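You operate a simulated robot arm through the tools that you are given. There is no shell and no other tool.

The job below is to be done with a simulated robot arm. You get a single attempt, and the scene is never put back.

## Task
Switch off stir plate and warming block; move the jar and the sealed bottle to the jar mat.
Fine: speed slider OFF before the jar is lifted; heat dial to OFF; jar and sealed bottle stand on the mat. Set down upright: orange banded jar, sealed bottle.
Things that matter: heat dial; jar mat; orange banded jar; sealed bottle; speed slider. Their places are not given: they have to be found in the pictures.

The check looks at the end state, three seconds after you hand in, the way a careful person would. Anything else that was tipped, shoved, dropped, spilled or broken makes it a failure.

## Robot
A 7-joint arm with a two-finger parallel gripper, fixed in place. Base frame: the origin is on the floor under the middle of its stand, x ahead of it, y to its left, z up; the work surface is at about z = 0.753. Units: m, rad, N and s.
With the tool pointing down near the work surface it reaches from about 0.1 to 0.66 m from the base axis. Its first joint turns from -1.152 to 1.152 rad. Payload 1.57 kg.
Tool frame: the origin (TCP) lies between the finger pads and is the grasp point; the fingertips stand 0.03 m ahead of it; z points along the fingers, y is the line along which they close. The gripper opens to 0.08 m. The fingers are 0.017 m wide and 0.012 m thick; the gripper's body (0.04 by 0.082 m) begins 0.08 m behind the TCP.
Orientation is told as [roll, pitch, yaw] about the base's x, y, z axes, in that order, counted from this pose: with the fingers straight down and closing along the base's y, the tool's x points along the base's -x, its y along +y and its z along -z.

## Interface
- The arm moves only by the tool move_arm. Its argument "moves" is a list of rows, each a list of 3 entries, a list of its own where there are three numbers: the turn, a rotation vector about the base's x, y, z in rad, then the shift along the base's x, y, z in mm, then the opening, from 0 (shut) to 1 (fully open). In form: [[[ax, ay, az], [x, y, z], hand], ...]. A call has 1 to 20 rows; each row shifts and turns the commanded pose from where the row before left it. A row lasts 0.2 s, in which the tool goes at most 0.05 m and 0.15 rad; a call with a longer step from one row to the next is refused whole, and so is a gripper value outside its range. A pose out of reach is approached as far as the arm can. The call stops where the force on the tool passes 50 N (or 10 N more than at its start, if that is more) or the arm is blocked; 0.2 s more then pass. The fingers move at their own pace (about 0.072 m/s each) and stop on an object; they squeeze with about 33 N. The grip force told is the motor's: it shows also when the fingers shut on nothing. Time passes only in rows, and 0.2 s behind the last, so rows that do not move let the fingers close. The reply holds the time, the measured pose of the TCP, the force on the tool along the base axes, the opening and the grip force, in the units named above and with some noise, with the torque about the TCP (base axes, N m) and any sound that the robot's microphone picked up, and new pictures: "views" is both (left out), scene, wrist or none.
- Cameras (640 x 400 px; columns grow to the right, rows downward): "scene" is fixed at [0.0448, 0.4316, 1.4138]; the picture's right is [-0.83, -0.55, 0.00], its down [-0.37, 0.56, -0.74] and it looks along [0.41, -0.62, -0.67] (base axes); focal length 315 px, centre (320, 200). "wrist" rides on the gripper at [0.072, -0.007, -0.122] in the tool frame; the picture's right is [0.09, 1.00, 0.00], its down [-0.84, 0.08, -0.54] and it looks along [-0.54, 0.05, 0.84] (tool axes); focal length 238 px, centre (320, 200).
- measure_at(camera, pixels): for up to 12 pixels [column, row] of the newest picture of that camera ("zoom" is the newest enlarged one), the place [x, y, z] in the base frame of the surface seen there, good to about 0.003 m. No time passes.
- close_up(camera, box): a new picture of the part [left, top, right, bottom] of that camera's present view, enlarged. No time passes.
- job_done(): hands the job in; it is judged then, once.

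Leave the gripper open and the arm clear of the work at the hand-in unless told otherwise.

The tools are called after "Call:" as a command line: name --argument value ..., lists and objects as JSON in quotes. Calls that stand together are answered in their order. move_arm: Moves the arm, as the interface text tells. Its arguments: {"type":"object","properties":{"moves":{"type":"array","items":{"type":"array"}},"views":{"type":"string","enum":["both","scene","wrist","none"]}},"required":["moves"]} The other tools are called the same way: measure_at (camera, pixels) gives the place of the surface under pixels of a picture; close_up (camera, box) takes an enlarged picture of a part of a camera's view; job_done () hands the job in.

At the start:

```text
time: 0.0
position: [0.4499, -0.0701, 1.0898]
tool_rot: [0.0, -0.001, 0.0]
contact_force: [0.2, 0.7, 0.1]
torque: [0.01, -0.01, 0.01]
width: 0.0799
finger_force: 0.1
```

scene: 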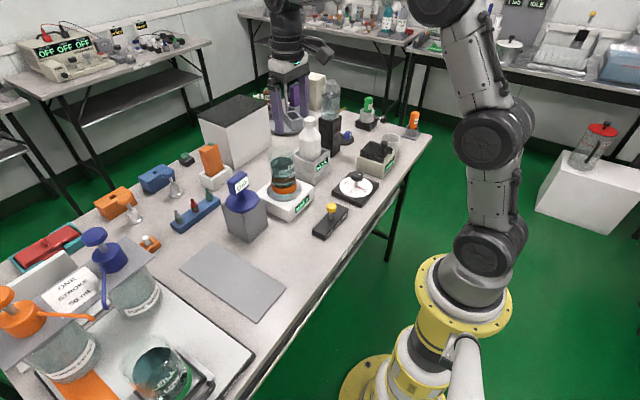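
wrist: 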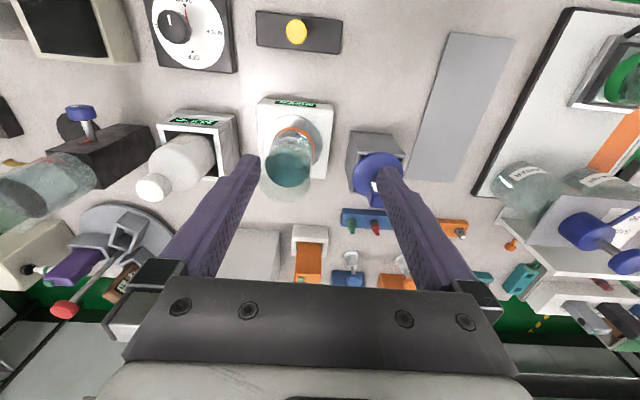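

I see a bench with a white stir plate holding a glass jar with an orange band, a white bottle on a block at about (312,150), a dial at (355,188), a yellow slider at (330,215), and a grey mat at (232,280). I'll take enlarged pictures to read the labels.

Call:
close_up --camera "scene" --box '[220, 70, 440, 250]'

Call:
close_up --camera "wrist" --box '[120, 0, 360, 210]'

```text
2.22 times, centred on (330, 160) of scene
```

zoom: 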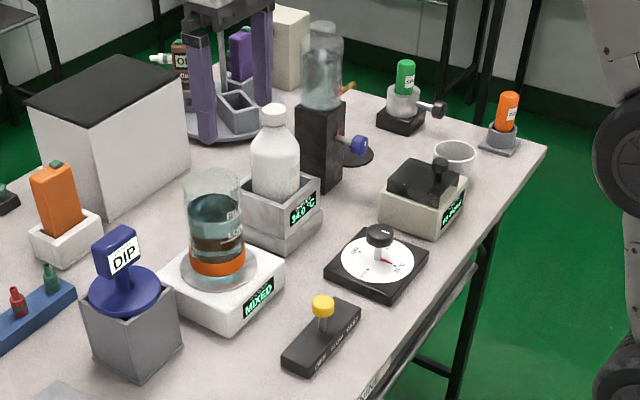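

```text
1.90 times, centred on (240, 105) of wrist
```

zoom: 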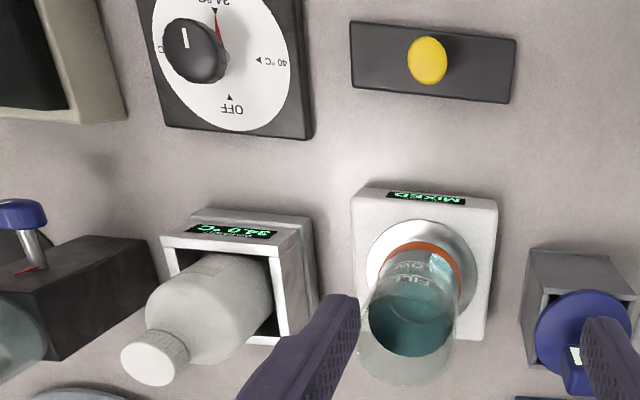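

The bottle with a cap sits in the warming block (34.0 °C), and the jar is on the stir plate (MIXED). Next I zoom in on the slider at (330,215), the dial at (355,188) and the mat.

Call:
close_up --camera "scene" --box '[305, 165, 385, 245]'

Call:
close_up --camera "wrist" --box '[240, 0, 360, 75]'

Call:
close_up --camera "wrist" --box '[140, 0, 250, 80]'

Call:
close_up --camera "scene" --box '[160, 160, 340, 330]'

```text
5.00 times, centred on (345, 205) of scene
```

zoom: 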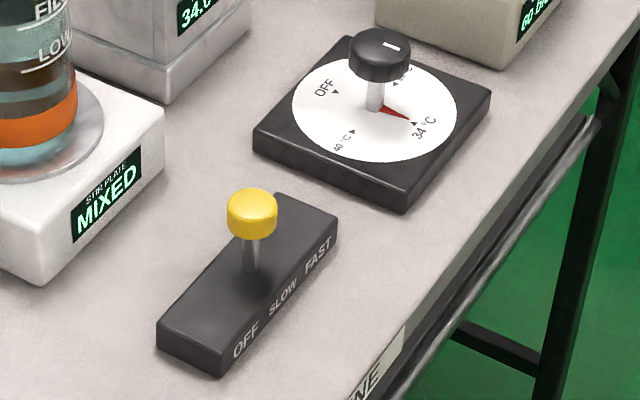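

```text
5.33 times, centred on (300, 38) of wrist
```

zoom: 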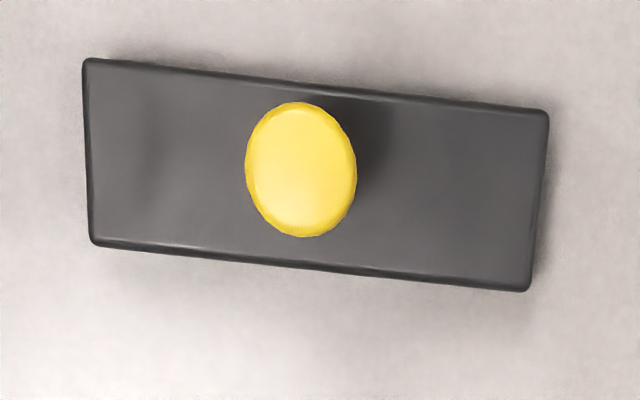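

```text
5.00 times, centred on (195, 40) of wrist
```

zoom: 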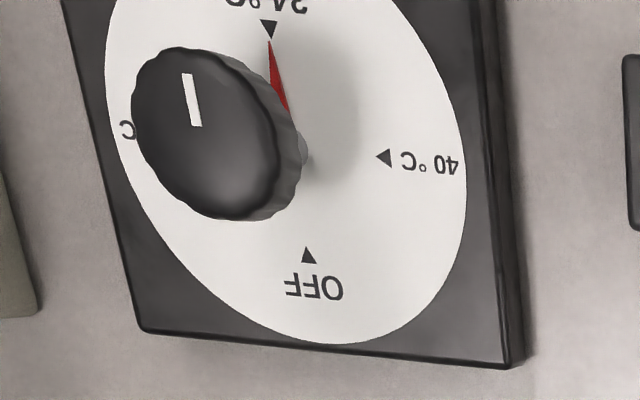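

```text
2.35 times, centred on (250, 245) of scene
```

zoom: 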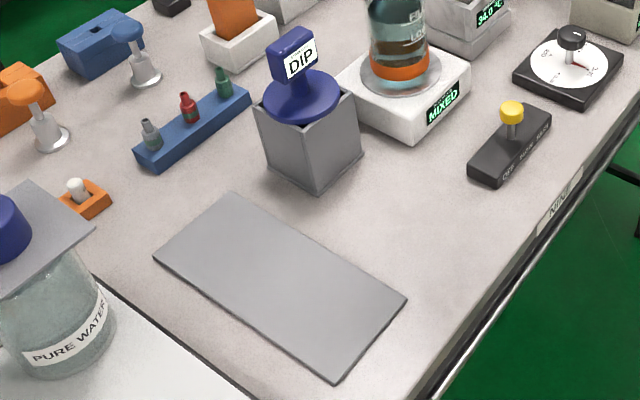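

The slider labels OFF, SLOW and FAST run along its front edge, with OFF at the end nearest the mat. The dial's red pointer is at 34 °C, and OFF is on the opposite side. Now I'll measure these places in the scene picture.

Call:
measure_at --camera "scene" --pixels '[[330.5, 206], [331, 209], [325, 233], [343, 234], [315, 233], [367, 212], [355, 174], [353, 192], [345, 190], [359, 198], [371, 204], [335, 190]]'

Call:
measure_at --camera "wrist" --pixels '[[296, 31], [258, 12], [342, 26], [338, 54], [258, 46], [174, 25], [200, 30], [202, 51], [193, 6], [217, 31], [166, 72], [238, 73]]'

Call:
measure_at --camera "scene" --pixels '[[220, 243], [180, 266], [287, 288], [256, 321], [232, 280], [284, 157], [284, 187], [286, 198], [311, 122], [312, 140], [310, 178], [297, 175]]'

```text
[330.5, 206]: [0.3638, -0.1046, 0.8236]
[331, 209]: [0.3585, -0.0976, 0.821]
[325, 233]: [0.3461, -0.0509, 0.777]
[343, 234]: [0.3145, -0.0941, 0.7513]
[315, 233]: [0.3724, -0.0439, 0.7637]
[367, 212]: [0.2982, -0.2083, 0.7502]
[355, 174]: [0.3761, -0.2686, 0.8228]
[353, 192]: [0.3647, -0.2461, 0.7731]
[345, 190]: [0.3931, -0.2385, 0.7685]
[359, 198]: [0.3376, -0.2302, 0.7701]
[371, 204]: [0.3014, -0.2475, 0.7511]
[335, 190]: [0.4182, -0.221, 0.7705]
```

```text
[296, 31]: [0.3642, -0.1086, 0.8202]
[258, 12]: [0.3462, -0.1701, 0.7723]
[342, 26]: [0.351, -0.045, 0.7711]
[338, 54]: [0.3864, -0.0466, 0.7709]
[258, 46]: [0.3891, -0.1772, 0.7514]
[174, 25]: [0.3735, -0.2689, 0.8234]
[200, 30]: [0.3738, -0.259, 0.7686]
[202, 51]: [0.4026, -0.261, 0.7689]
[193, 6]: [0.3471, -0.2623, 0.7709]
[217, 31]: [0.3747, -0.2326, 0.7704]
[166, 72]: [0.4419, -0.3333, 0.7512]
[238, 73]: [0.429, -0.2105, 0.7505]
```

```text
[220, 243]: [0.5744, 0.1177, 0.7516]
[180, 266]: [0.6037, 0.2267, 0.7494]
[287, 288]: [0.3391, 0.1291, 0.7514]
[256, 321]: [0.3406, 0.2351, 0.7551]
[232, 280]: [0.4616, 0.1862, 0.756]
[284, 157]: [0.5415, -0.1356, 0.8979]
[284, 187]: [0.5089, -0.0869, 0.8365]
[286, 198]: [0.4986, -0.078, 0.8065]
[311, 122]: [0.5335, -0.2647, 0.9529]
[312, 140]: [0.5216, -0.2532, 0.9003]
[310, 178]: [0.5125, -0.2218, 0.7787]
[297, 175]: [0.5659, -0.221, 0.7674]
```

The slider knob is near (0.362, -0.107, 0.822). The dial centre is near (0.375, -0.262), with its face at z 0.77. The mat spans about x 0.34–0.60 and y 0.12–0.235. Next I'll zoom in on the bottles and the jar to confirm which is which.

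Call:
close_up --camera "scene" --box '[265, 105, 345, 155]'

Call:
close_up --camera "scene" --box '[250, 140, 340, 225]'

Call:
close_up --camera "scene" --box '[310, 70, 440, 170]'

Call:
close_up --camera "wrist" --box '[130, 80, 260, 210]'

Call:
close_up --camera "wrist" --box '[250, 85, 420, 210]'

```text
8.00 times, centred on (305, 130) of scene
```

zoom: 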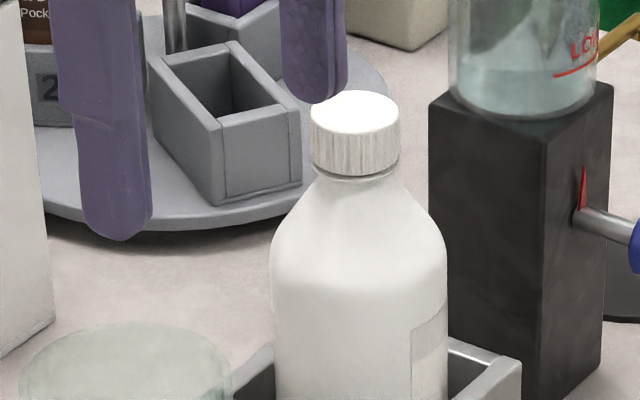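

```text
4.71 times, centred on (295, 182) of scene
```

zoom: 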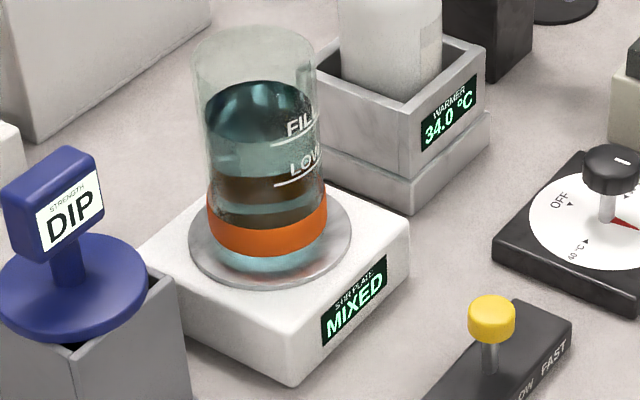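

```text
4.00 times, centred on (375, 120) of scene
```

zoom: 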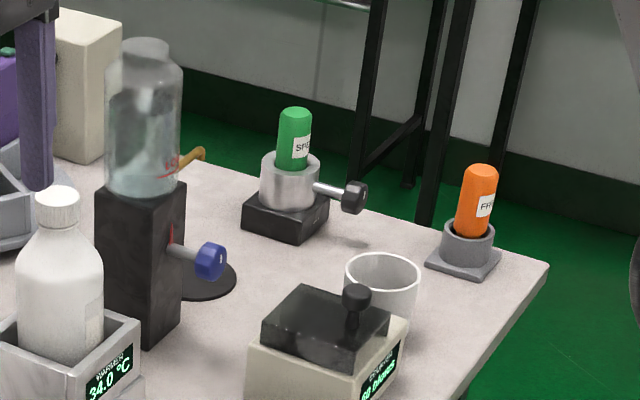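

```text
3.08 times, centred on (195, 145) of wrist
```

zoom: 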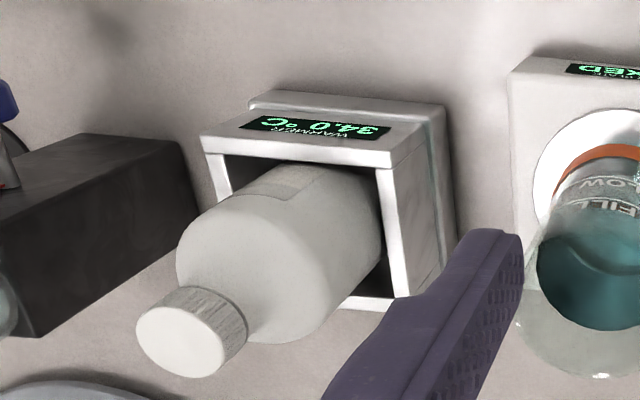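

```text
3.20 times, centred on (335, 148) of wrist
```

zoom: 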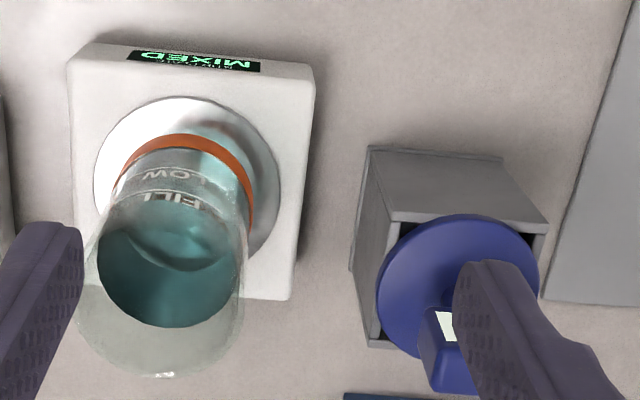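

The white capped bottle in the warming block is the sealed bottle, and the jar with the orange band is on the stir plate. I'll measure the outlines of the jar, bottle, warmer walls and neighbouring objects.

Call:
measure_at --camera "scene" --pixels '[[272.5, 184], [278, 188], [283.3, 190], [290, 188], [295.5, 184], [269, 152], [281, 157.5], [293.5, 152.5], [303, 145], [309, 150], [316, 150], [320, 145]]'

Call:
measure_at --camera "wrist" --pixels '[[274, 200], [292, 196], [300, 142], [277, 135], [313, 152], [284, 121], [150, 186], [172, 190], [200, 145], [205, 180], [190, 175], [215, 140]]'

Call:
measure_at --camera "scene" --pixels '[[311, 120], [304.5, 120], [314, 120], [310, 125], [298, 168], [313, 177], [327, 157], [327, 150], [261, 195], [240, 183], [240, 203], [247, 217]]'

```text
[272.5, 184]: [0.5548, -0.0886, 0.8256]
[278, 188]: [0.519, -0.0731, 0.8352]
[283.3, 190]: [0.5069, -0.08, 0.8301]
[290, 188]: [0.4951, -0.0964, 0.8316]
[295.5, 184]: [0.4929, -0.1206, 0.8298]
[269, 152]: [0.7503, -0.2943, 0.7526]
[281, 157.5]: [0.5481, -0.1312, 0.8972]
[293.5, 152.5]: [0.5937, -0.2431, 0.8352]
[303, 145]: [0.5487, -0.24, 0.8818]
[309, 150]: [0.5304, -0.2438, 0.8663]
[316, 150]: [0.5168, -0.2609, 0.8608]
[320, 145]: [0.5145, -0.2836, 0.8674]
```

```text
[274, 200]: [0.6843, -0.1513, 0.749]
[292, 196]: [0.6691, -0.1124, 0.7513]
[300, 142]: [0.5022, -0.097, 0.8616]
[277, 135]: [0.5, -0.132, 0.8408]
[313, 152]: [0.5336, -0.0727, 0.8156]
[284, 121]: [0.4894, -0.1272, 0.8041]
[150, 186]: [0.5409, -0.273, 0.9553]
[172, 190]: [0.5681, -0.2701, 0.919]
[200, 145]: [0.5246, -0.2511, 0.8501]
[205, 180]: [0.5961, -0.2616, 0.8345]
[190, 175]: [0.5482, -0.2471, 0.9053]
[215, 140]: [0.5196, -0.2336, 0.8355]
```

```text
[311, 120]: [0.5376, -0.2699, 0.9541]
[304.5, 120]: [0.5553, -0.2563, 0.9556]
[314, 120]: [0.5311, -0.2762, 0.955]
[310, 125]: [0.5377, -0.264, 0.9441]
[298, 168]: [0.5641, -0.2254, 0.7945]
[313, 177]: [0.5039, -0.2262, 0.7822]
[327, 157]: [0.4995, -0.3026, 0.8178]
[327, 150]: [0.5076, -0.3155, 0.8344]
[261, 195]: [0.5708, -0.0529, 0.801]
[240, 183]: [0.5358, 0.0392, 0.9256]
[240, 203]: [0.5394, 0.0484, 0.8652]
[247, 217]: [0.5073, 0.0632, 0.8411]
```

The jar fits a circle centred near (0.524, -0.108), about 70 mm across, with its rim at z≈0.90. The bottle is near (0.541, -0.270), about 60 mm across, with its top at 0.955. I'll start with the slider and bring the gripper above its yellow knob at about (0.362, -0.107) to look.

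Call:
move_arm --moves '[[[0, 0, 0], [-22, -9.25, -30], 1], [[0, 0, 0], [-22, -9.25, -30], 1], [[0, 0, 0], [-22, -9.25, -30], 0.6], [[0, 0, 0], [-22, -9.25, -30], 0.6], [[0, 0, 0], [0, 0, -20], 0.6], [[0, 0, 0], [0, 0, 0], 0.6]]' --views "both"

```text
time: 1.4
position: [0.3619, -0.1064, 0.9474]
tool_rot: [0.0, 0.0, -0.002]
contact_force: [0.5, 0.2, 0.6]
torque: [-0.04, -0.01, 0.0]
width: 0.048
finger_force: 0.0
```

scene: 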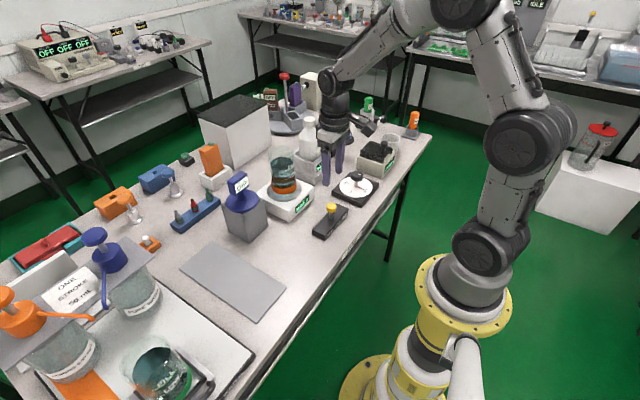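
wrist: 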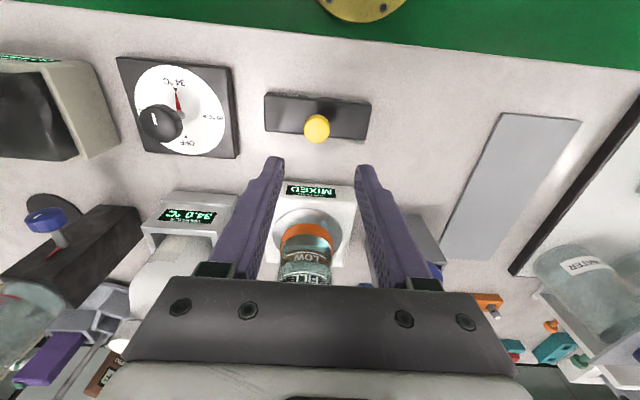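

The gripper is now above the slider, with the yellow knob at wrist (317,128) and the plate from (265,112) to (370,120). I'll zoom in and measure the knob and labels more precisely.

Call:
close_up --camera "wrist" --box '[255, 80, 385, 160]'

Call:
measure_at --camera "wrist" --pixels '[[317, 128], [307, 128], [327, 128], [317, 119], [317, 138], [265, 96], [369, 104], [363, 138], [265, 131]]'

Call:
measure_at --camera "scene" --pixels '[[330, 234], [337.5, 225], [345, 216], [331, 206], [326, 207], [336, 207], [331, 218]]'

Call:
close_up --camera "wrist" --box '[110, 50, 245, 165]'

```text
4.92 times, centred on (320, 120) of wrist
```

zoom: 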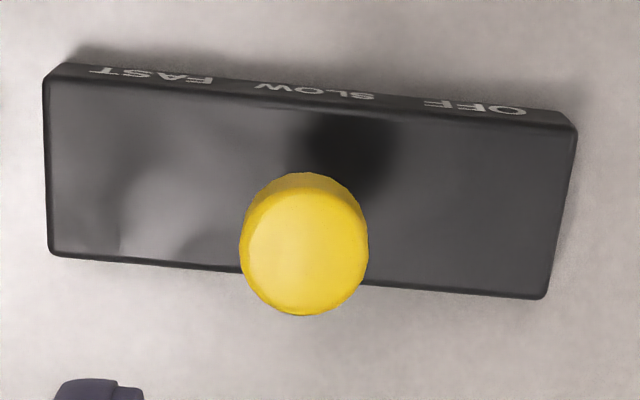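

```text
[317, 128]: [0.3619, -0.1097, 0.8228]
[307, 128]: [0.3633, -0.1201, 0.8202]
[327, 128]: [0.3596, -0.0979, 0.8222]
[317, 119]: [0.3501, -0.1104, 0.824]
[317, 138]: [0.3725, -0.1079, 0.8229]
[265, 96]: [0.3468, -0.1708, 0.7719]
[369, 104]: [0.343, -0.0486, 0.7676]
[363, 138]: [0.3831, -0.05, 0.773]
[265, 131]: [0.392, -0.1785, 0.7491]
```

```text
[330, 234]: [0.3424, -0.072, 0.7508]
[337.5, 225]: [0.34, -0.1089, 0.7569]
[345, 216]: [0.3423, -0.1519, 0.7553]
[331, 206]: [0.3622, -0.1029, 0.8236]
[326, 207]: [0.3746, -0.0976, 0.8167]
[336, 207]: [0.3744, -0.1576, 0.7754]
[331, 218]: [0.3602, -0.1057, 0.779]
```

```text
3.48 times, centred on (178, 108) of wrist
```

zoom: 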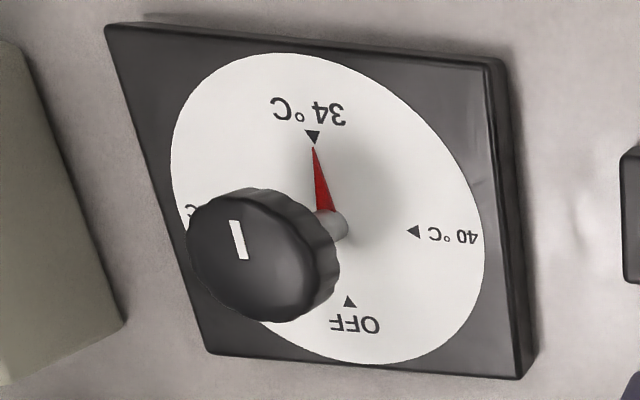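

The slider knob is at (0.362, -0.109), about 24 mm across. The OFF label is at y≈-0.072, SLOW at -0.109 and FAST at -0.152. I'll lower to z≈0.815 around the knob with the fingers straddling it along y.

Call:
move_arm --moves '[[[0, 0, 0], [0, -2.5, -35], 0.6], [[0, 0, 0], [0, 0, -35], 0.6], [[0, 0, 0], [0, 0, -35], 0.6], [[0, 0, 0], [0, 0, -15], 0.6], [[0, 0, 0], [0, 0, -12], 0.6], [[0, 0, 0], [0, 0, 0], 0.6]]' --views "both"

```text
time: 2.8
position: [0.3634, -0.1097, 0.8175]
tool_rot: [0.002, 0.0, -0.001]
contact_force: [0.4, 1.0, -0.2]
torque: [-0.03, -0.03, 0.0]
width: 0.0479
finger_force: 0.1
```

scene: 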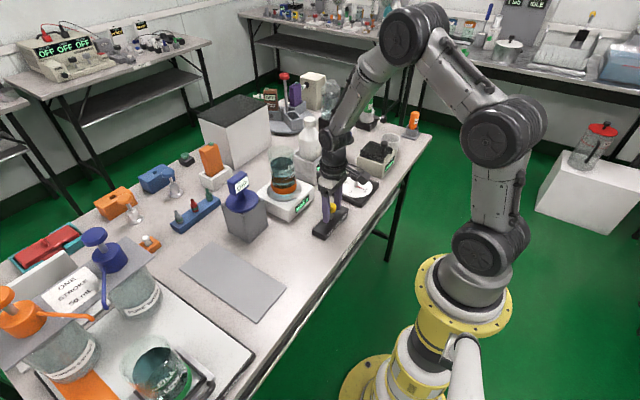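
wrist: 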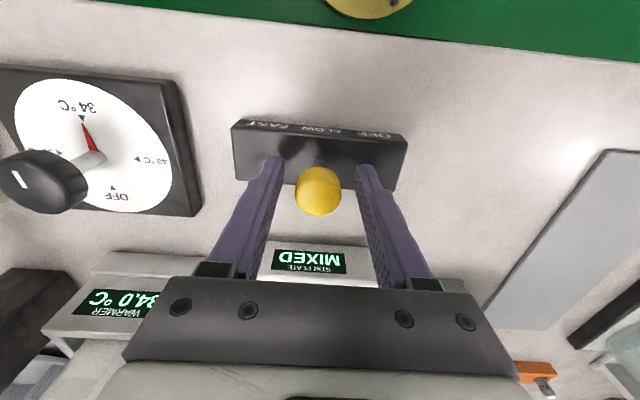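

The yellow knob at wrist (318,190) sits between the fingers. I'll close on it and then slide slowly about 38 mm toward +y, to the OFF end.

Call:
move_arm --moves '[[[0, 0, 0], [0, 0, 0], 0.25], [[0, 0, 0], [0, 0, 0], 0.25], [[0, 0, 0], [0, 0, 0], 0.25]]' --views "none"

Call:
move_arm --moves '[[[0, 0, 0], [0, 6, 0], 0.25], [[0, 0, 0], [0, 6, 0], 0.25], [[0, 0, 0], [0, 6, 0], 0.25], [[0, 0, 0], [0, 6, 0], 0.25], [[0, 0, 0], [0, 6, 0], 0.25], [[0, 0, 0], [0, 4, 0], 0.25], [[0, 0, 0], [0, 4, 0], 0.25], [[0, 0, 0], [0, 0, 0], 0.25]]' --views "both"

```text
time: 3.6
position: [0.3625, -0.1096, 0.8176]
tool_rot: [0.0, 0.0, -0.001]
contact_force: [0.8, 0.0, -2.9]
torque: [0.01, -0.06, 0.01]
width: 0.0262
finger_force: 37.1
```

```text
time: 5.4
position: [0.3621, -0.071, 0.8178]
tool_rot: [0.0, -0.002, 0.0]
contact_force: [5.1, 0.1, 2.5]
torque: [-0.02, -0.01, -0.02]
width: 0.0259
finger_force: 37.3
```

scene: 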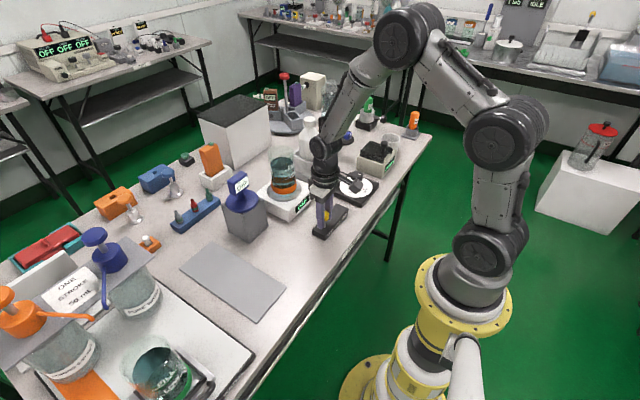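
wrist: 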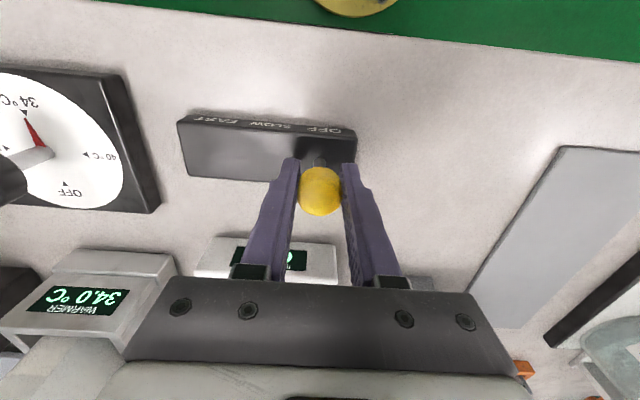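

The knob moved with the fingers to y≈-0.071. I'll zoom in on the slider and the stir plate display.

Call:
close_up --camera "scene" --box '[270, 170, 370, 245]'

Call:
close_up --camera "wrist" --box '[170, 100, 370, 225]'

```text
5.33 times, centred on (320, 208) of scene
```

zoom: 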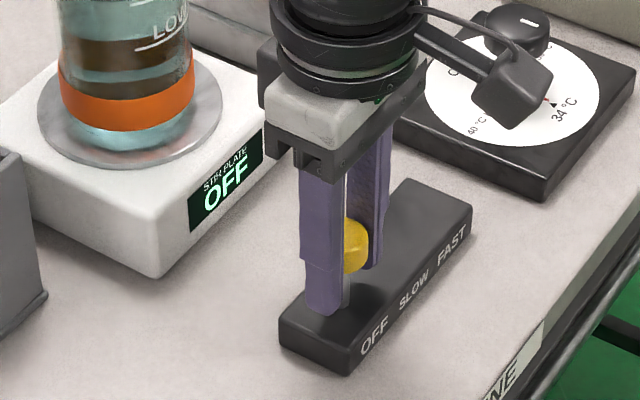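

```text
3.20 times, centred on (270, 162) of wrist
```

zoom: 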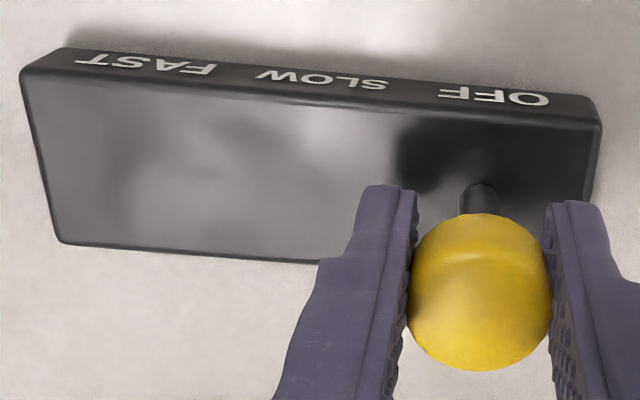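

The stir plate display at zoom (225,190) now reads OFF. I'll open the fingers, rise straight up, move over the dial at about (0.375, -0.262), and pre-turn the gripper to yaw -90° so that a 180° turn is available.

Call:
move_arm --moves '[[[0, 0, 0], [0, 0, 0], 0.6], [[0, 0, 0], [0, 0, 0], 0.6], [[0, 0, 0], [0, 0, 20], 0.6], [[0, 0, 0], [0, 0, 30], 0.6], [[0, 0, 0], [0, 0, 40], 0.6], [[0, 0, 0], [0, 0, 30], 0.6], [[0, 0, -0.14], [1, -17, 0], 0.6], [[0, 0, -0.14], [1, -17, 0], 0.6], [[0, 0, -0.14], [1, -17, 0], 0.6], [[0, 0, -0.14], [1, -17, 0], 0.6], [[0, 0, -0.14], [1, -17, 0], 0.6], [[0, 0, -0.14], [1, -17, 0], 0.6], [[0, 0, -0.14], [1, -17, 0], 0.6], [[0, 0, -0.14], [1, -17, 0], 0.6], [[0, 0, -0.14], [1, -17, 0], 0.6], [[0, 0, -0.14], [2, -17, 0], 0.6], [[0, 0, -0.14], [2, -20.5, 0], 0.6], [[0, 0, -0.03], [0, 0, 0], 0.7], [[0, 0, 0], [0, 0, 0], 0.7]]' --views "both"

```text
time: 9.4
position: [0.3748, -0.2611, 0.9384]
tool_rot: [0.0, 0.0, -1.57]
contact_force: [0.3, 1.1, -1.0]
torque: [0.01, 0.02, -0.02]
width: 0.0562
finger_force: 0.1
```

scene: 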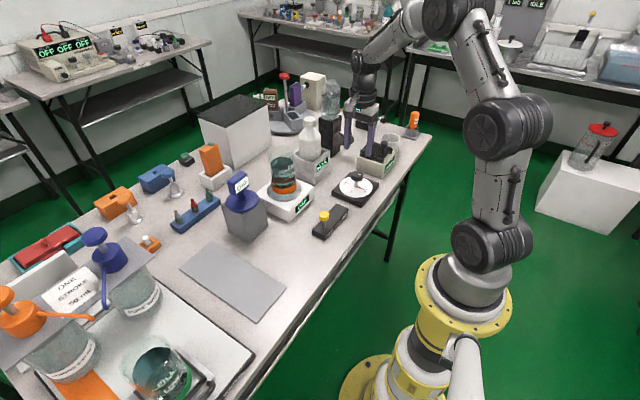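
wrist: 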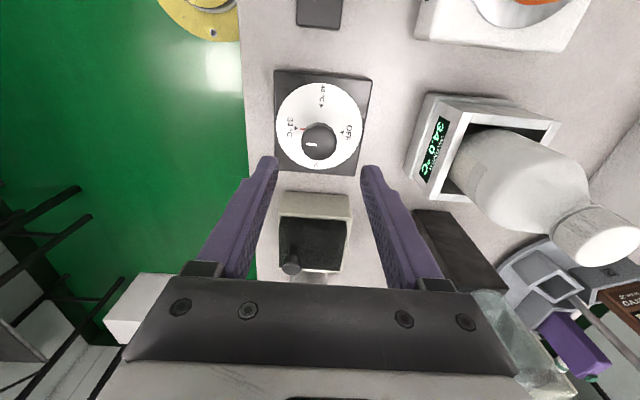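

At yaw -90° the dial is directly below, with its knob at wrist (319,140). I'll measure the knob outline, the pointer, and the cream device next to it.

Call:
close_up --camera "wrist" --box '[265, 60, 385, 180]'

Call:
measure_at --camera "wrist" --pixels '[[319, 140], [305, 140], [333, 140], [319, 126], [319, 154], [297, 128], [343, 132], [321, 104], [315, 168], [290, 267], [315, 240], [315, 205]]'

Call:
measure_at --camera "scene" --pixels '[[355, 174], [350, 176], [361, 176], [354, 190], [324, 213], [375, 150], [385, 148], [362, 170]]'

```text
3.33 times, centred on (325, 120) of wrist
```

zoom: 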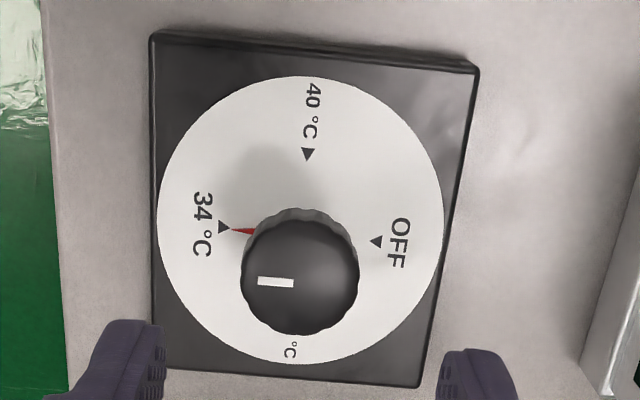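

```text
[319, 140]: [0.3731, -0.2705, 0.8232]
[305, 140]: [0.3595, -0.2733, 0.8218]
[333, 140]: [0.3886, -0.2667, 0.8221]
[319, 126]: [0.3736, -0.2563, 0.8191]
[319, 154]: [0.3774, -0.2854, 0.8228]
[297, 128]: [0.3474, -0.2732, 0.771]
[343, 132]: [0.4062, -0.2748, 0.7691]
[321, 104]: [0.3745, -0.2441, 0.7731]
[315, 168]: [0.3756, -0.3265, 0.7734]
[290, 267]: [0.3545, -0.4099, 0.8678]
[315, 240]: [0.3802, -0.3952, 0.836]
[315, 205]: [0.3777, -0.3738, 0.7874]
```

```text
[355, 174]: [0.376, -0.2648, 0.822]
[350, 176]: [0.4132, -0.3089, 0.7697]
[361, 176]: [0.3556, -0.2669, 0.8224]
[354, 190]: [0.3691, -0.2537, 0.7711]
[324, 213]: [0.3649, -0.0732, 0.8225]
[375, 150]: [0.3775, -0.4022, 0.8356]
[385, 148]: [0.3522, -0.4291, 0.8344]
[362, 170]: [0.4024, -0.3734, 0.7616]
```

The marks give a dial centre of about (0.3765, -0.274), and the knob is about 33 mm across with its top at 0.823. I'll shift 12 mm toward -y, lower to z≈0.819, and look before gripping.

Call:
move_arm --moves '[[[0, 0, 0], [1, -12.5, 0], 0.7], [[0, 0, 0], [0, 0, -30], 0.7], [[0, 0, 0], [0, 0, -30], 0.7], [[0, 0, 0], [0, 0, -30], 0.7], [[0, 0, 0], [0, 0, -20], 0.7], [[0, 0, 0], [0, 0, -9], 0.7], [[0, 0, 0], [0, 0, 0], 0.7]]' --views "both"

```text
time: 11.0
position: [0.3761, -0.2739, 0.8184]
tool_rot: [0.0, 0.001, -1.568]
contact_force: [0.5, 0.4, 0.3]
torque: [-0.01, 0.0, -0.03]
width: 0.056
finger_force: 0.0
```

scene: 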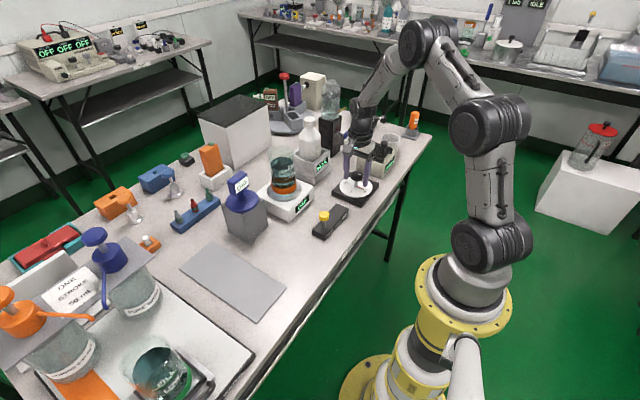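
wrist: 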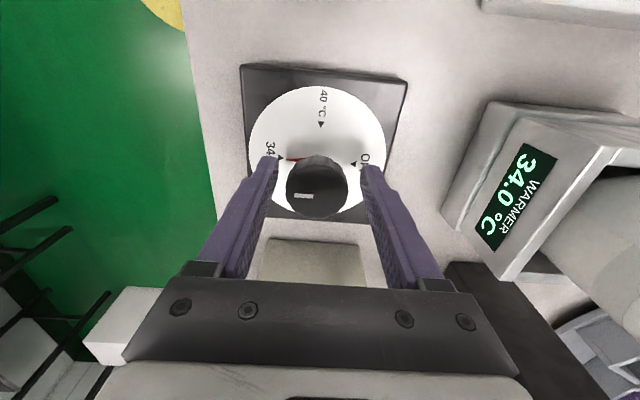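

The knob at wrist (316,185) is between the fingers. I'll close on it and begin turning counter-clockwise as seen from above, with a small first turn as a test.

Call:
move_arm --moves '[[[0, 0, 0], [0, 0, 0], 0.3], [[0, 0, 0], [0, 0, 0], 0.3], [[0, 0, 0], [0, 0, 0], 0.3], [[0, 0, 0], [0, 0, 0], 0.3]]' --views "none"

Call:
move_arm --moves '[[[0, 0, 0.1], [0, 0, 0], 0.3], [[0, 0, 0.1], [0, 0, 0], 0.3], [[0, 0, 0.1], [0, 0, 0], 0.3], [[0, 0, 0.1], [0, 0, 0], 0.3], [[0, 0, 0], [0, 0, 0], 0.3]]' --views "both"

```text
time: 12.0
position: [0.3752, -0.2728, 0.818]
tool_rot: [-0.003, 0.001, -1.57]
contact_force: [-17.4, -2.2, 3.8]
torque: [0.03, 0.28, -0.06]
width: 0.0374
finger_force: 43.7
```

```text
time: 13.2
position: [0.3739, -0.2722, 0.8169]
tool_rot: [-0.003, 0.005, -1.17]
contact_force: [-20.8, 7.0, 6.8]
torque: [-0.41, -0.04, -0.04]
width: 0.0371
finger_force: 43.1
```

scene: 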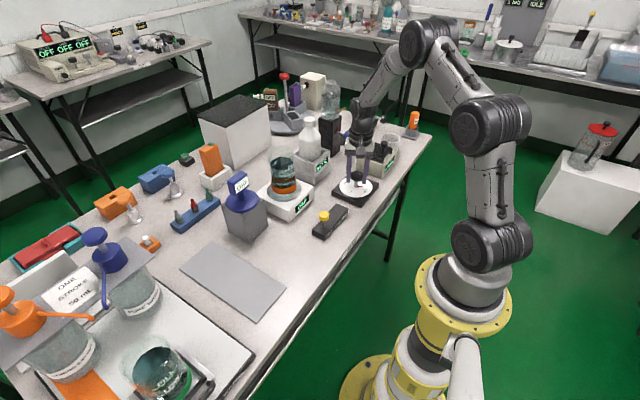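
wrist: 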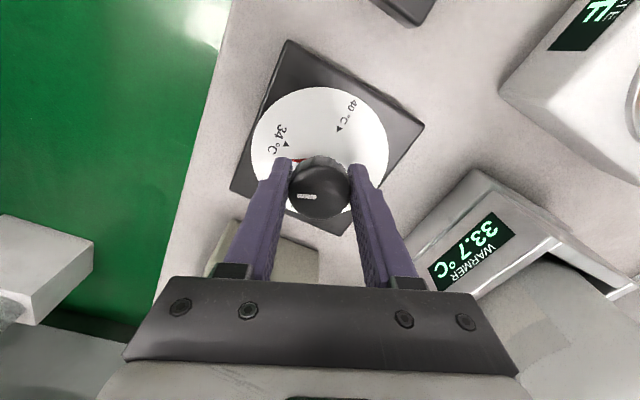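

The knob turns with the fingers, and the display fell to 33.7 °C. There is about 20 N of side load along -x, so I'll shift 2 mm to ease it and continue turning counter-clockwise.

Call:
move_arm --moves '[[[0, 0, 0], [-1.5, 0.5, 1], 0.3], [[0, 0, 0.1], [0, 0, 0], 0.3], [[0, 0, 0.1], [0, 0, 0], 0.3], [[0, 0, 0.1], [0, 0, 0], 0.3], [[0, 0, 0.1], [0, 0, 0], 0.3], [[0, 0, 0.1], [0, 0, 0], 0.3], [[0, 0, 0.1], [0, 0, 0], 0.3], [[0, 0, 0], [0, 0, 0], 0.3]]' --views "both"

```text
time: 15.0
position: [0.3739, -0.2748, 0.8171]
tool_rot: [0.0, 0.003, -0.569]
contact_force: [-11.0, -7.8, -15.6]
torque: [0.24, 0.7, -0.02]
width: 0.0374
finger_force: 43.4
```

scene: 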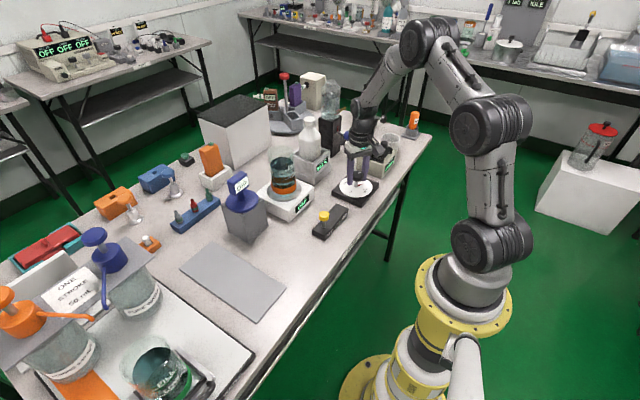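
wrist: 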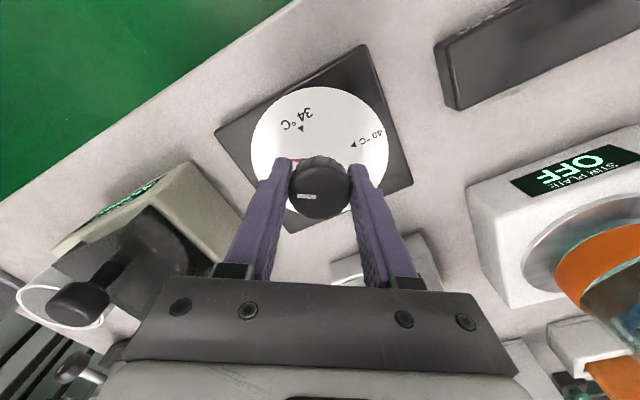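

The knob keeps following; it has turned 1.0 rad and the load is modest. I'll continue turning with a small easing shift.

Call:
move_arm --moves '[[[0, 0, 0], [-0.7, -0.7, -1], 0.3], [[0, 0, 0.1], [0, 0, 0], 0.3], [[0, 0, 0.1], [0, 0, 0], 0.3], [[0, 0, 0.1], [0, 0, 0], 0.3], [[0, 0, 0.1], [0, 0, 0], 0.3], [[0, 0, 0.1], [0, 0, 0], 0.3], [[0, 0, 0.1], [0, 0, 0], 0.3], [[0, 0, 0.1], [0, 0, 0], 0.3], [[0, 0, 0], [0, 0, 0], 0.3]]' --views "both"

```text
time: 17.0
position: [0.373, -0.2749, 0.8182]
tool_rot: [0.0, 0.001, 0.131]
contact_force: [-15.3, -11.4, -9.6]
torque: [-0.15, -0.4, 0.01]
width: 0.0373
finger_force: 43.6
```

scene: 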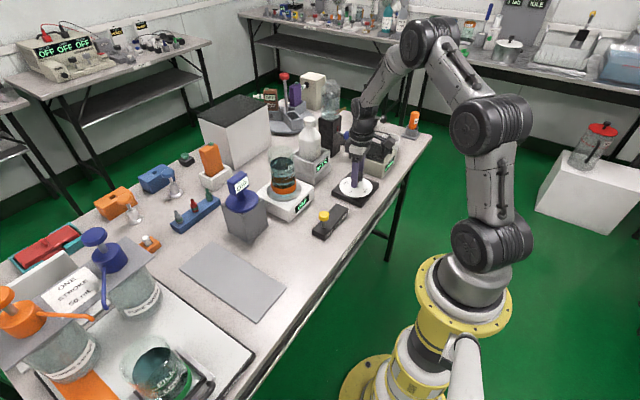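
wrist: 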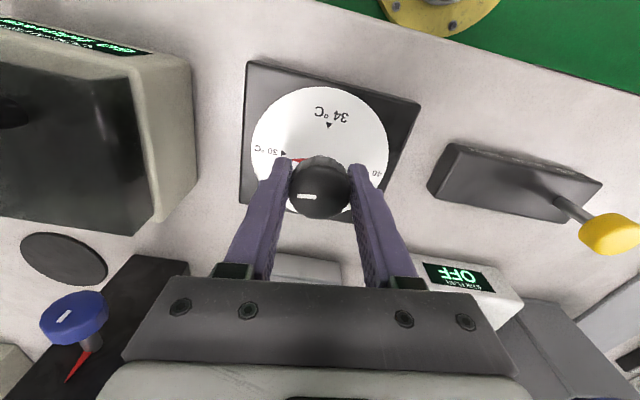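

The mark passed is 30 °C, so the direction is right (34→30→OFF). I'll ease the load slightly and continue.

Call:
move_arm --moves '[[[0, 0, 0], [-1, -0.8, -0.5], 0.3], [[0, 0, 0.1], [0, 0, 0], 0.3], [[0, 0, 0.1], [0, 0, 0], 0.3], [[0, 0, 0.1], [0, 0, 0], 0.3], [[0, 0, 0.1], [0, 0, 0], 0.3], [[0, 0, 0.1], [0, 0, 0], 0.3], [[0, 0, 0.1], [0, 0, 0], 0.3], [[0, 0, 0.1], [0, 0, 0], 0.3], [[0, 0, 0], [0, 0, 0], 0.3]]' --views "both"

```text
time: 19.0
position: [0.3729, -0.2765, 0.8177]
tool_rot: [-0.003, 0.0, 0.831]
contact_force: [-7.9, -10.9, 2.4]
torque: [0.25, -0.25, 0.0]
width: 0.0374
finger_force: 43.3
```

scene: 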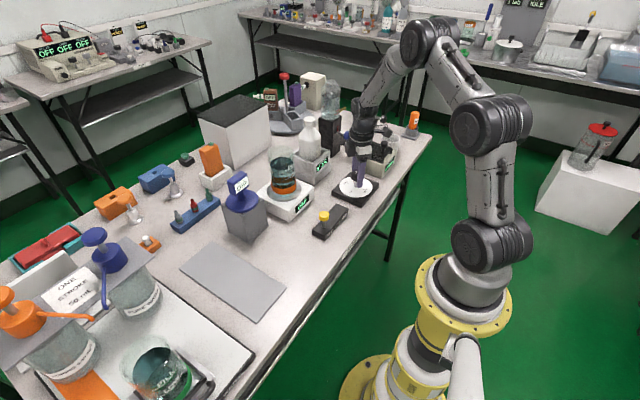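
wrist: 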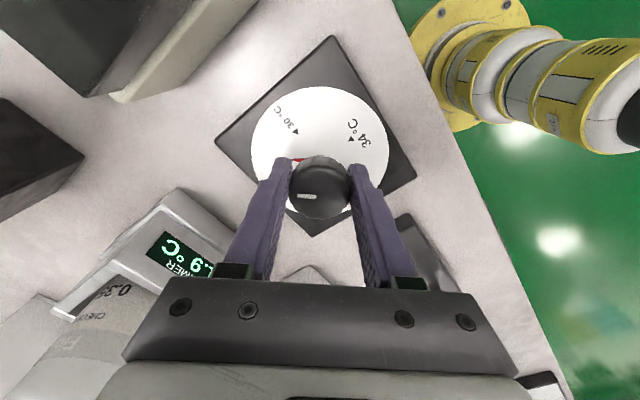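

It has turned 2.4 rad so far. I'll finish the remaining 0.74 rad to yaw +1.57.

Call:
move_arm --moves '[[[0, 0, 0], [-0.7, -0.8, 0], 0.3], [[0, 0, 0.1], [0, 0, 0], 0.3], [[0, 0, 0.1], [0, 0, 0], 0.3], [[0, 0, 0.1], [0, 0, 0], 0.3], [[0, 0, 0.1], [0, 0, 0], 0.3], [[0, 0, 0.1], [0, 0, 0], 0.3], [[0, 0, 0.1], [0, 0, 0], 0.3], [[0, 0, 0.1], [0, 0, 0], 0.3], [[0, 0, 0.04], [0, 0, 0], 0.3], [[0, 0, 0], [0, 0, 0], 0.3]]' --views "both"

```text
time: 21.2
position: [0.3746, -0.2767, 0.8178]
tool_rot: [-0.008, 0.003, 1.571]
contact_force: [32.1, 8.5, -1.6]
torque: [0.19, -0.22, -0.03]
width: 0.0373
finger_force: 43.5
```

scene: 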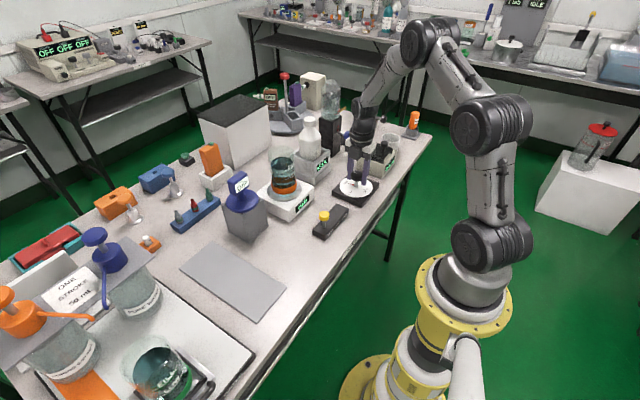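
wrist: 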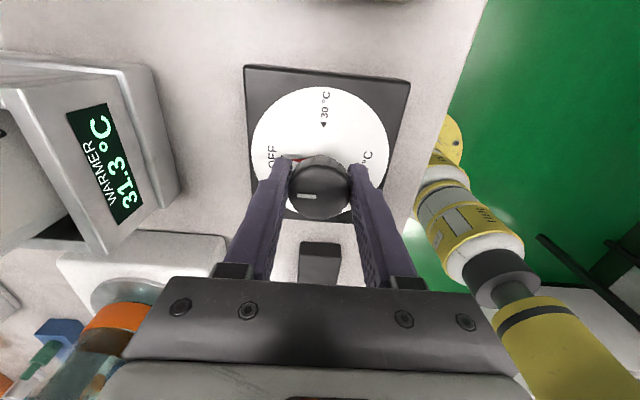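

The yaw is now +1.571 and there is a 32 N side load along +x. I'll ease back about 2.5 mm in +x before opening, then check where the pointer is.

Call:
move_arm --moves '[[[0, 0, 0], [1.5, 0.5, 0], 0.3], [[0, 0, 0], [1, 0, 0], 0.3], [[0, 0, 0], [0, 0, 0], 0.3]]' --views "wrist"

Call:
close_up --camera "wrist" --box '[240, 60, 420, 230]'

Call:
close_up --camera "scene" --box '[300, 140, 400, 220]'

```text
time: 22.0
position: [0.3741, -0.276, 0.8172]
tool_rot: [-0.003, 0.005, 1.57]
contact_force: [15.7, 2.3, 9.2]
torque: [-0.52, -0.29, -0.03]
width: 0.0373
finger_force: 43.6
```

wrist: 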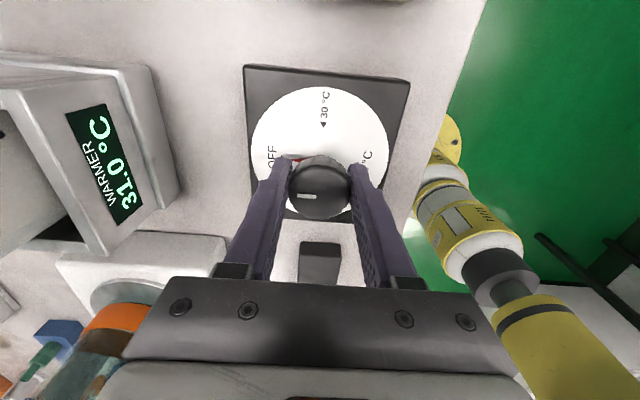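

```text
2.35 times, centred on (330, 145) of wrist
```

zoom: 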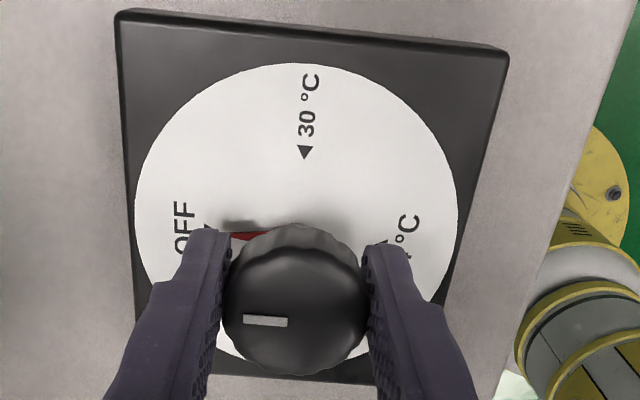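

```text
5.00 times, centred on (350, 180) of scene
```

zoom: 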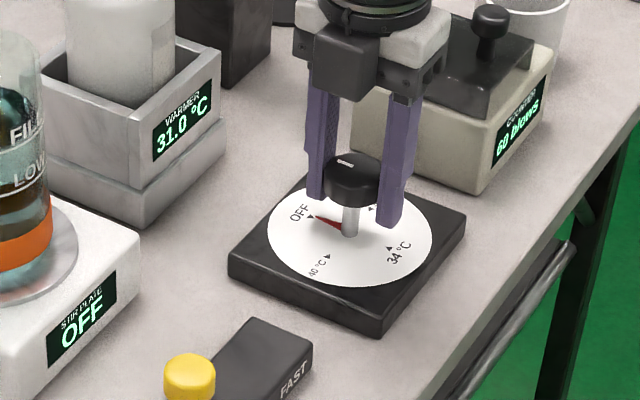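

The red pointer now points at OFF at zoom (318,218), and the warmer display is falling. I'll open, rise straight up, and check the dial again.

Call:
move_arm --moves '[[[0, 0, 0], [0, 0, 0], 0.7], [[0, 0, 0], [0, 0, 0], 0.7], [[0, 0, 0], [0, 0, 0], 0.7], [[0, 0, 0], [0, 0, 20], 0.7], [[0, 0, 0], [0, 0, 30], 0.7], [[0, 0, 0], [0, 0, 40], 0.7], [[0, 0, 0], [0, 0, 40], 0.7], [[0, 0, 0], [0, 0, 40], 0.7], [[0, 0, 0], [0, 0, 40], 0.7], [[0, 0, 0], [0, 0, 0], 0.7]]' --views "both"

Call:
close_up --camera "scene" --box '[290, 140, 410, 235]'

```text
time: 24.2
position: [0.3738, -0.275, 1.0262]
tool_rot: [0.001, 0.0, 1.57]
contact_force: [0.1, 1.0, -0.6]
torque: [0.03, 0.01, 0.01]
width: 0.0563
finger_force: 0.0
```

scene: 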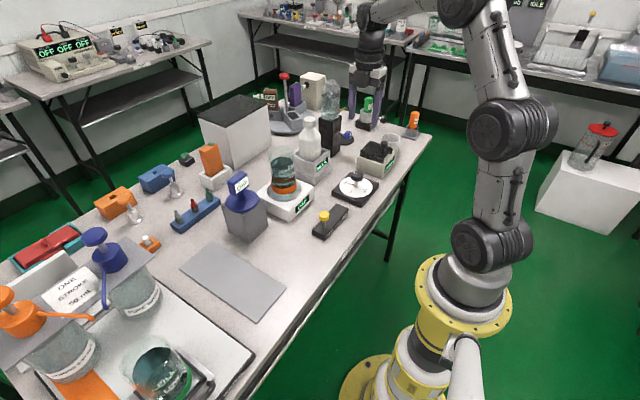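
wrist: 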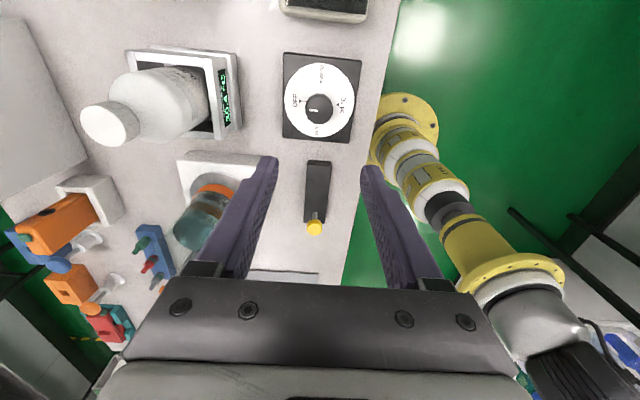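

```text
4.21 times, centred on (350, 188) of scene
```

zoom: 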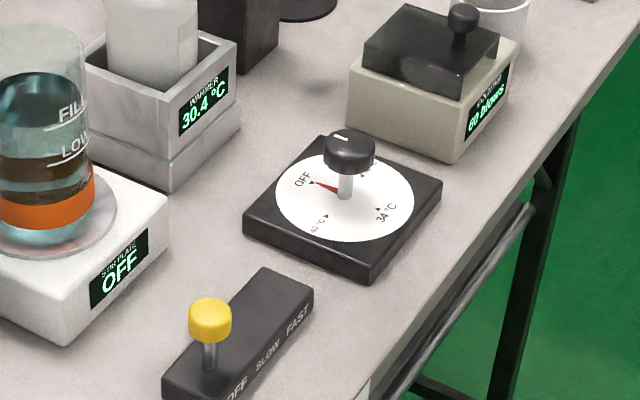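

Both switches show OFF: the slider knob is at the OFF end, the stir plate reads OFF, and the dial pointer is at OFF. Next I'll turn the gripper back to yaw 0, open it fully, and go to a viewing spot at about (0.42, -0.13, 1.05) to measure the jar and bottle.

Call:
move_arm --moves '[[[0, 0, -0.14], [4, 13, 4], 0.7], [[0, 0, -0.14], [4, 13, 4], 0.7], [[0, 0, -0.14], [4, 13, 4], 0.7], [[0, 0, -0.14], [4, 13, 4], 0.7], [[0, 0, -0.14], [4, 13, 4], 0.7], [[0, 0, -0.14], [4, 13, 4], 0.7], [[0, 0, -0.14], [4, 13, 0], 0.7], [[0, 0, -0.14], [4, 13, 0], 1], [[0, 0, -0.14], [4, 13, 0], 1], [[0, 0, -0.14], [4, 13, 0], 1], [[0, 0, -0.14], [4, 13, 0], 1], [[0, 0, -0.03], [0, 2, 0], 1], [[0, 0, 0], [0, 0, 0], 1]]' --views "both"

```text
time: 27.0
position: [0.4174, -0.1303, 1.0519]
tool_rot: [0.001, -0.001, -0.001]
contact_force: [0.0, 0.9, 0.1]
torque: [0.0, -0.01, 0.01]
width: 0.08
finger_force: 0.1
```

scene: 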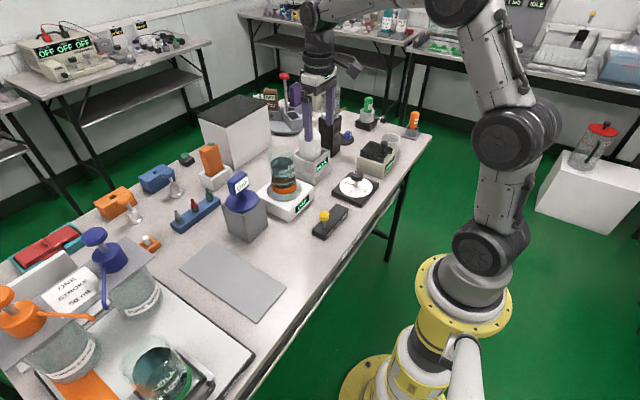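
wrist: 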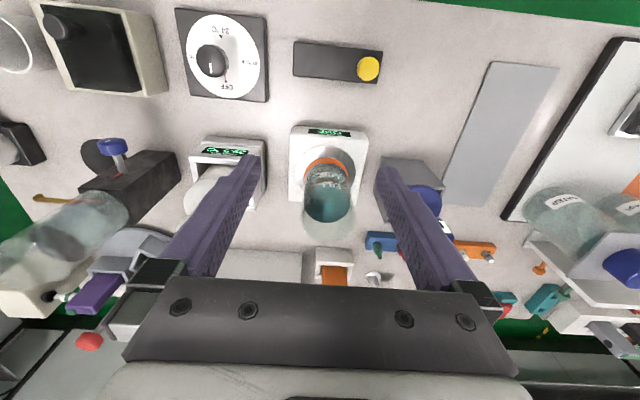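

The jar is at wrist (327,195) on the plate's round disc. I'll zoom in to measure the disc edges and the jar's band.

Call:
close_up --camera "wrist" --box '[270, 110, 390, 240]'

Call:
close_up --camera "scene" --box '[245, 130, 335, 220]'

```text
3.08 times, centred on (330, 175) of wrist
```

zoom: 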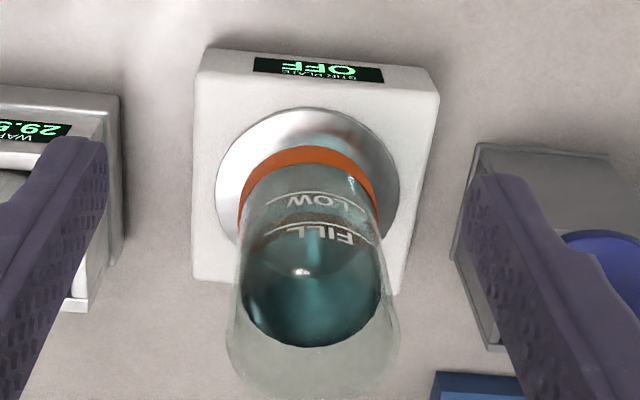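

```text
4.44 times, centred on (290, 175) of scene
```

zoom: 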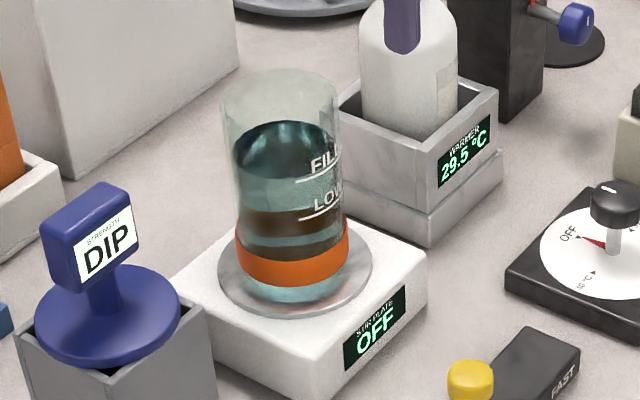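

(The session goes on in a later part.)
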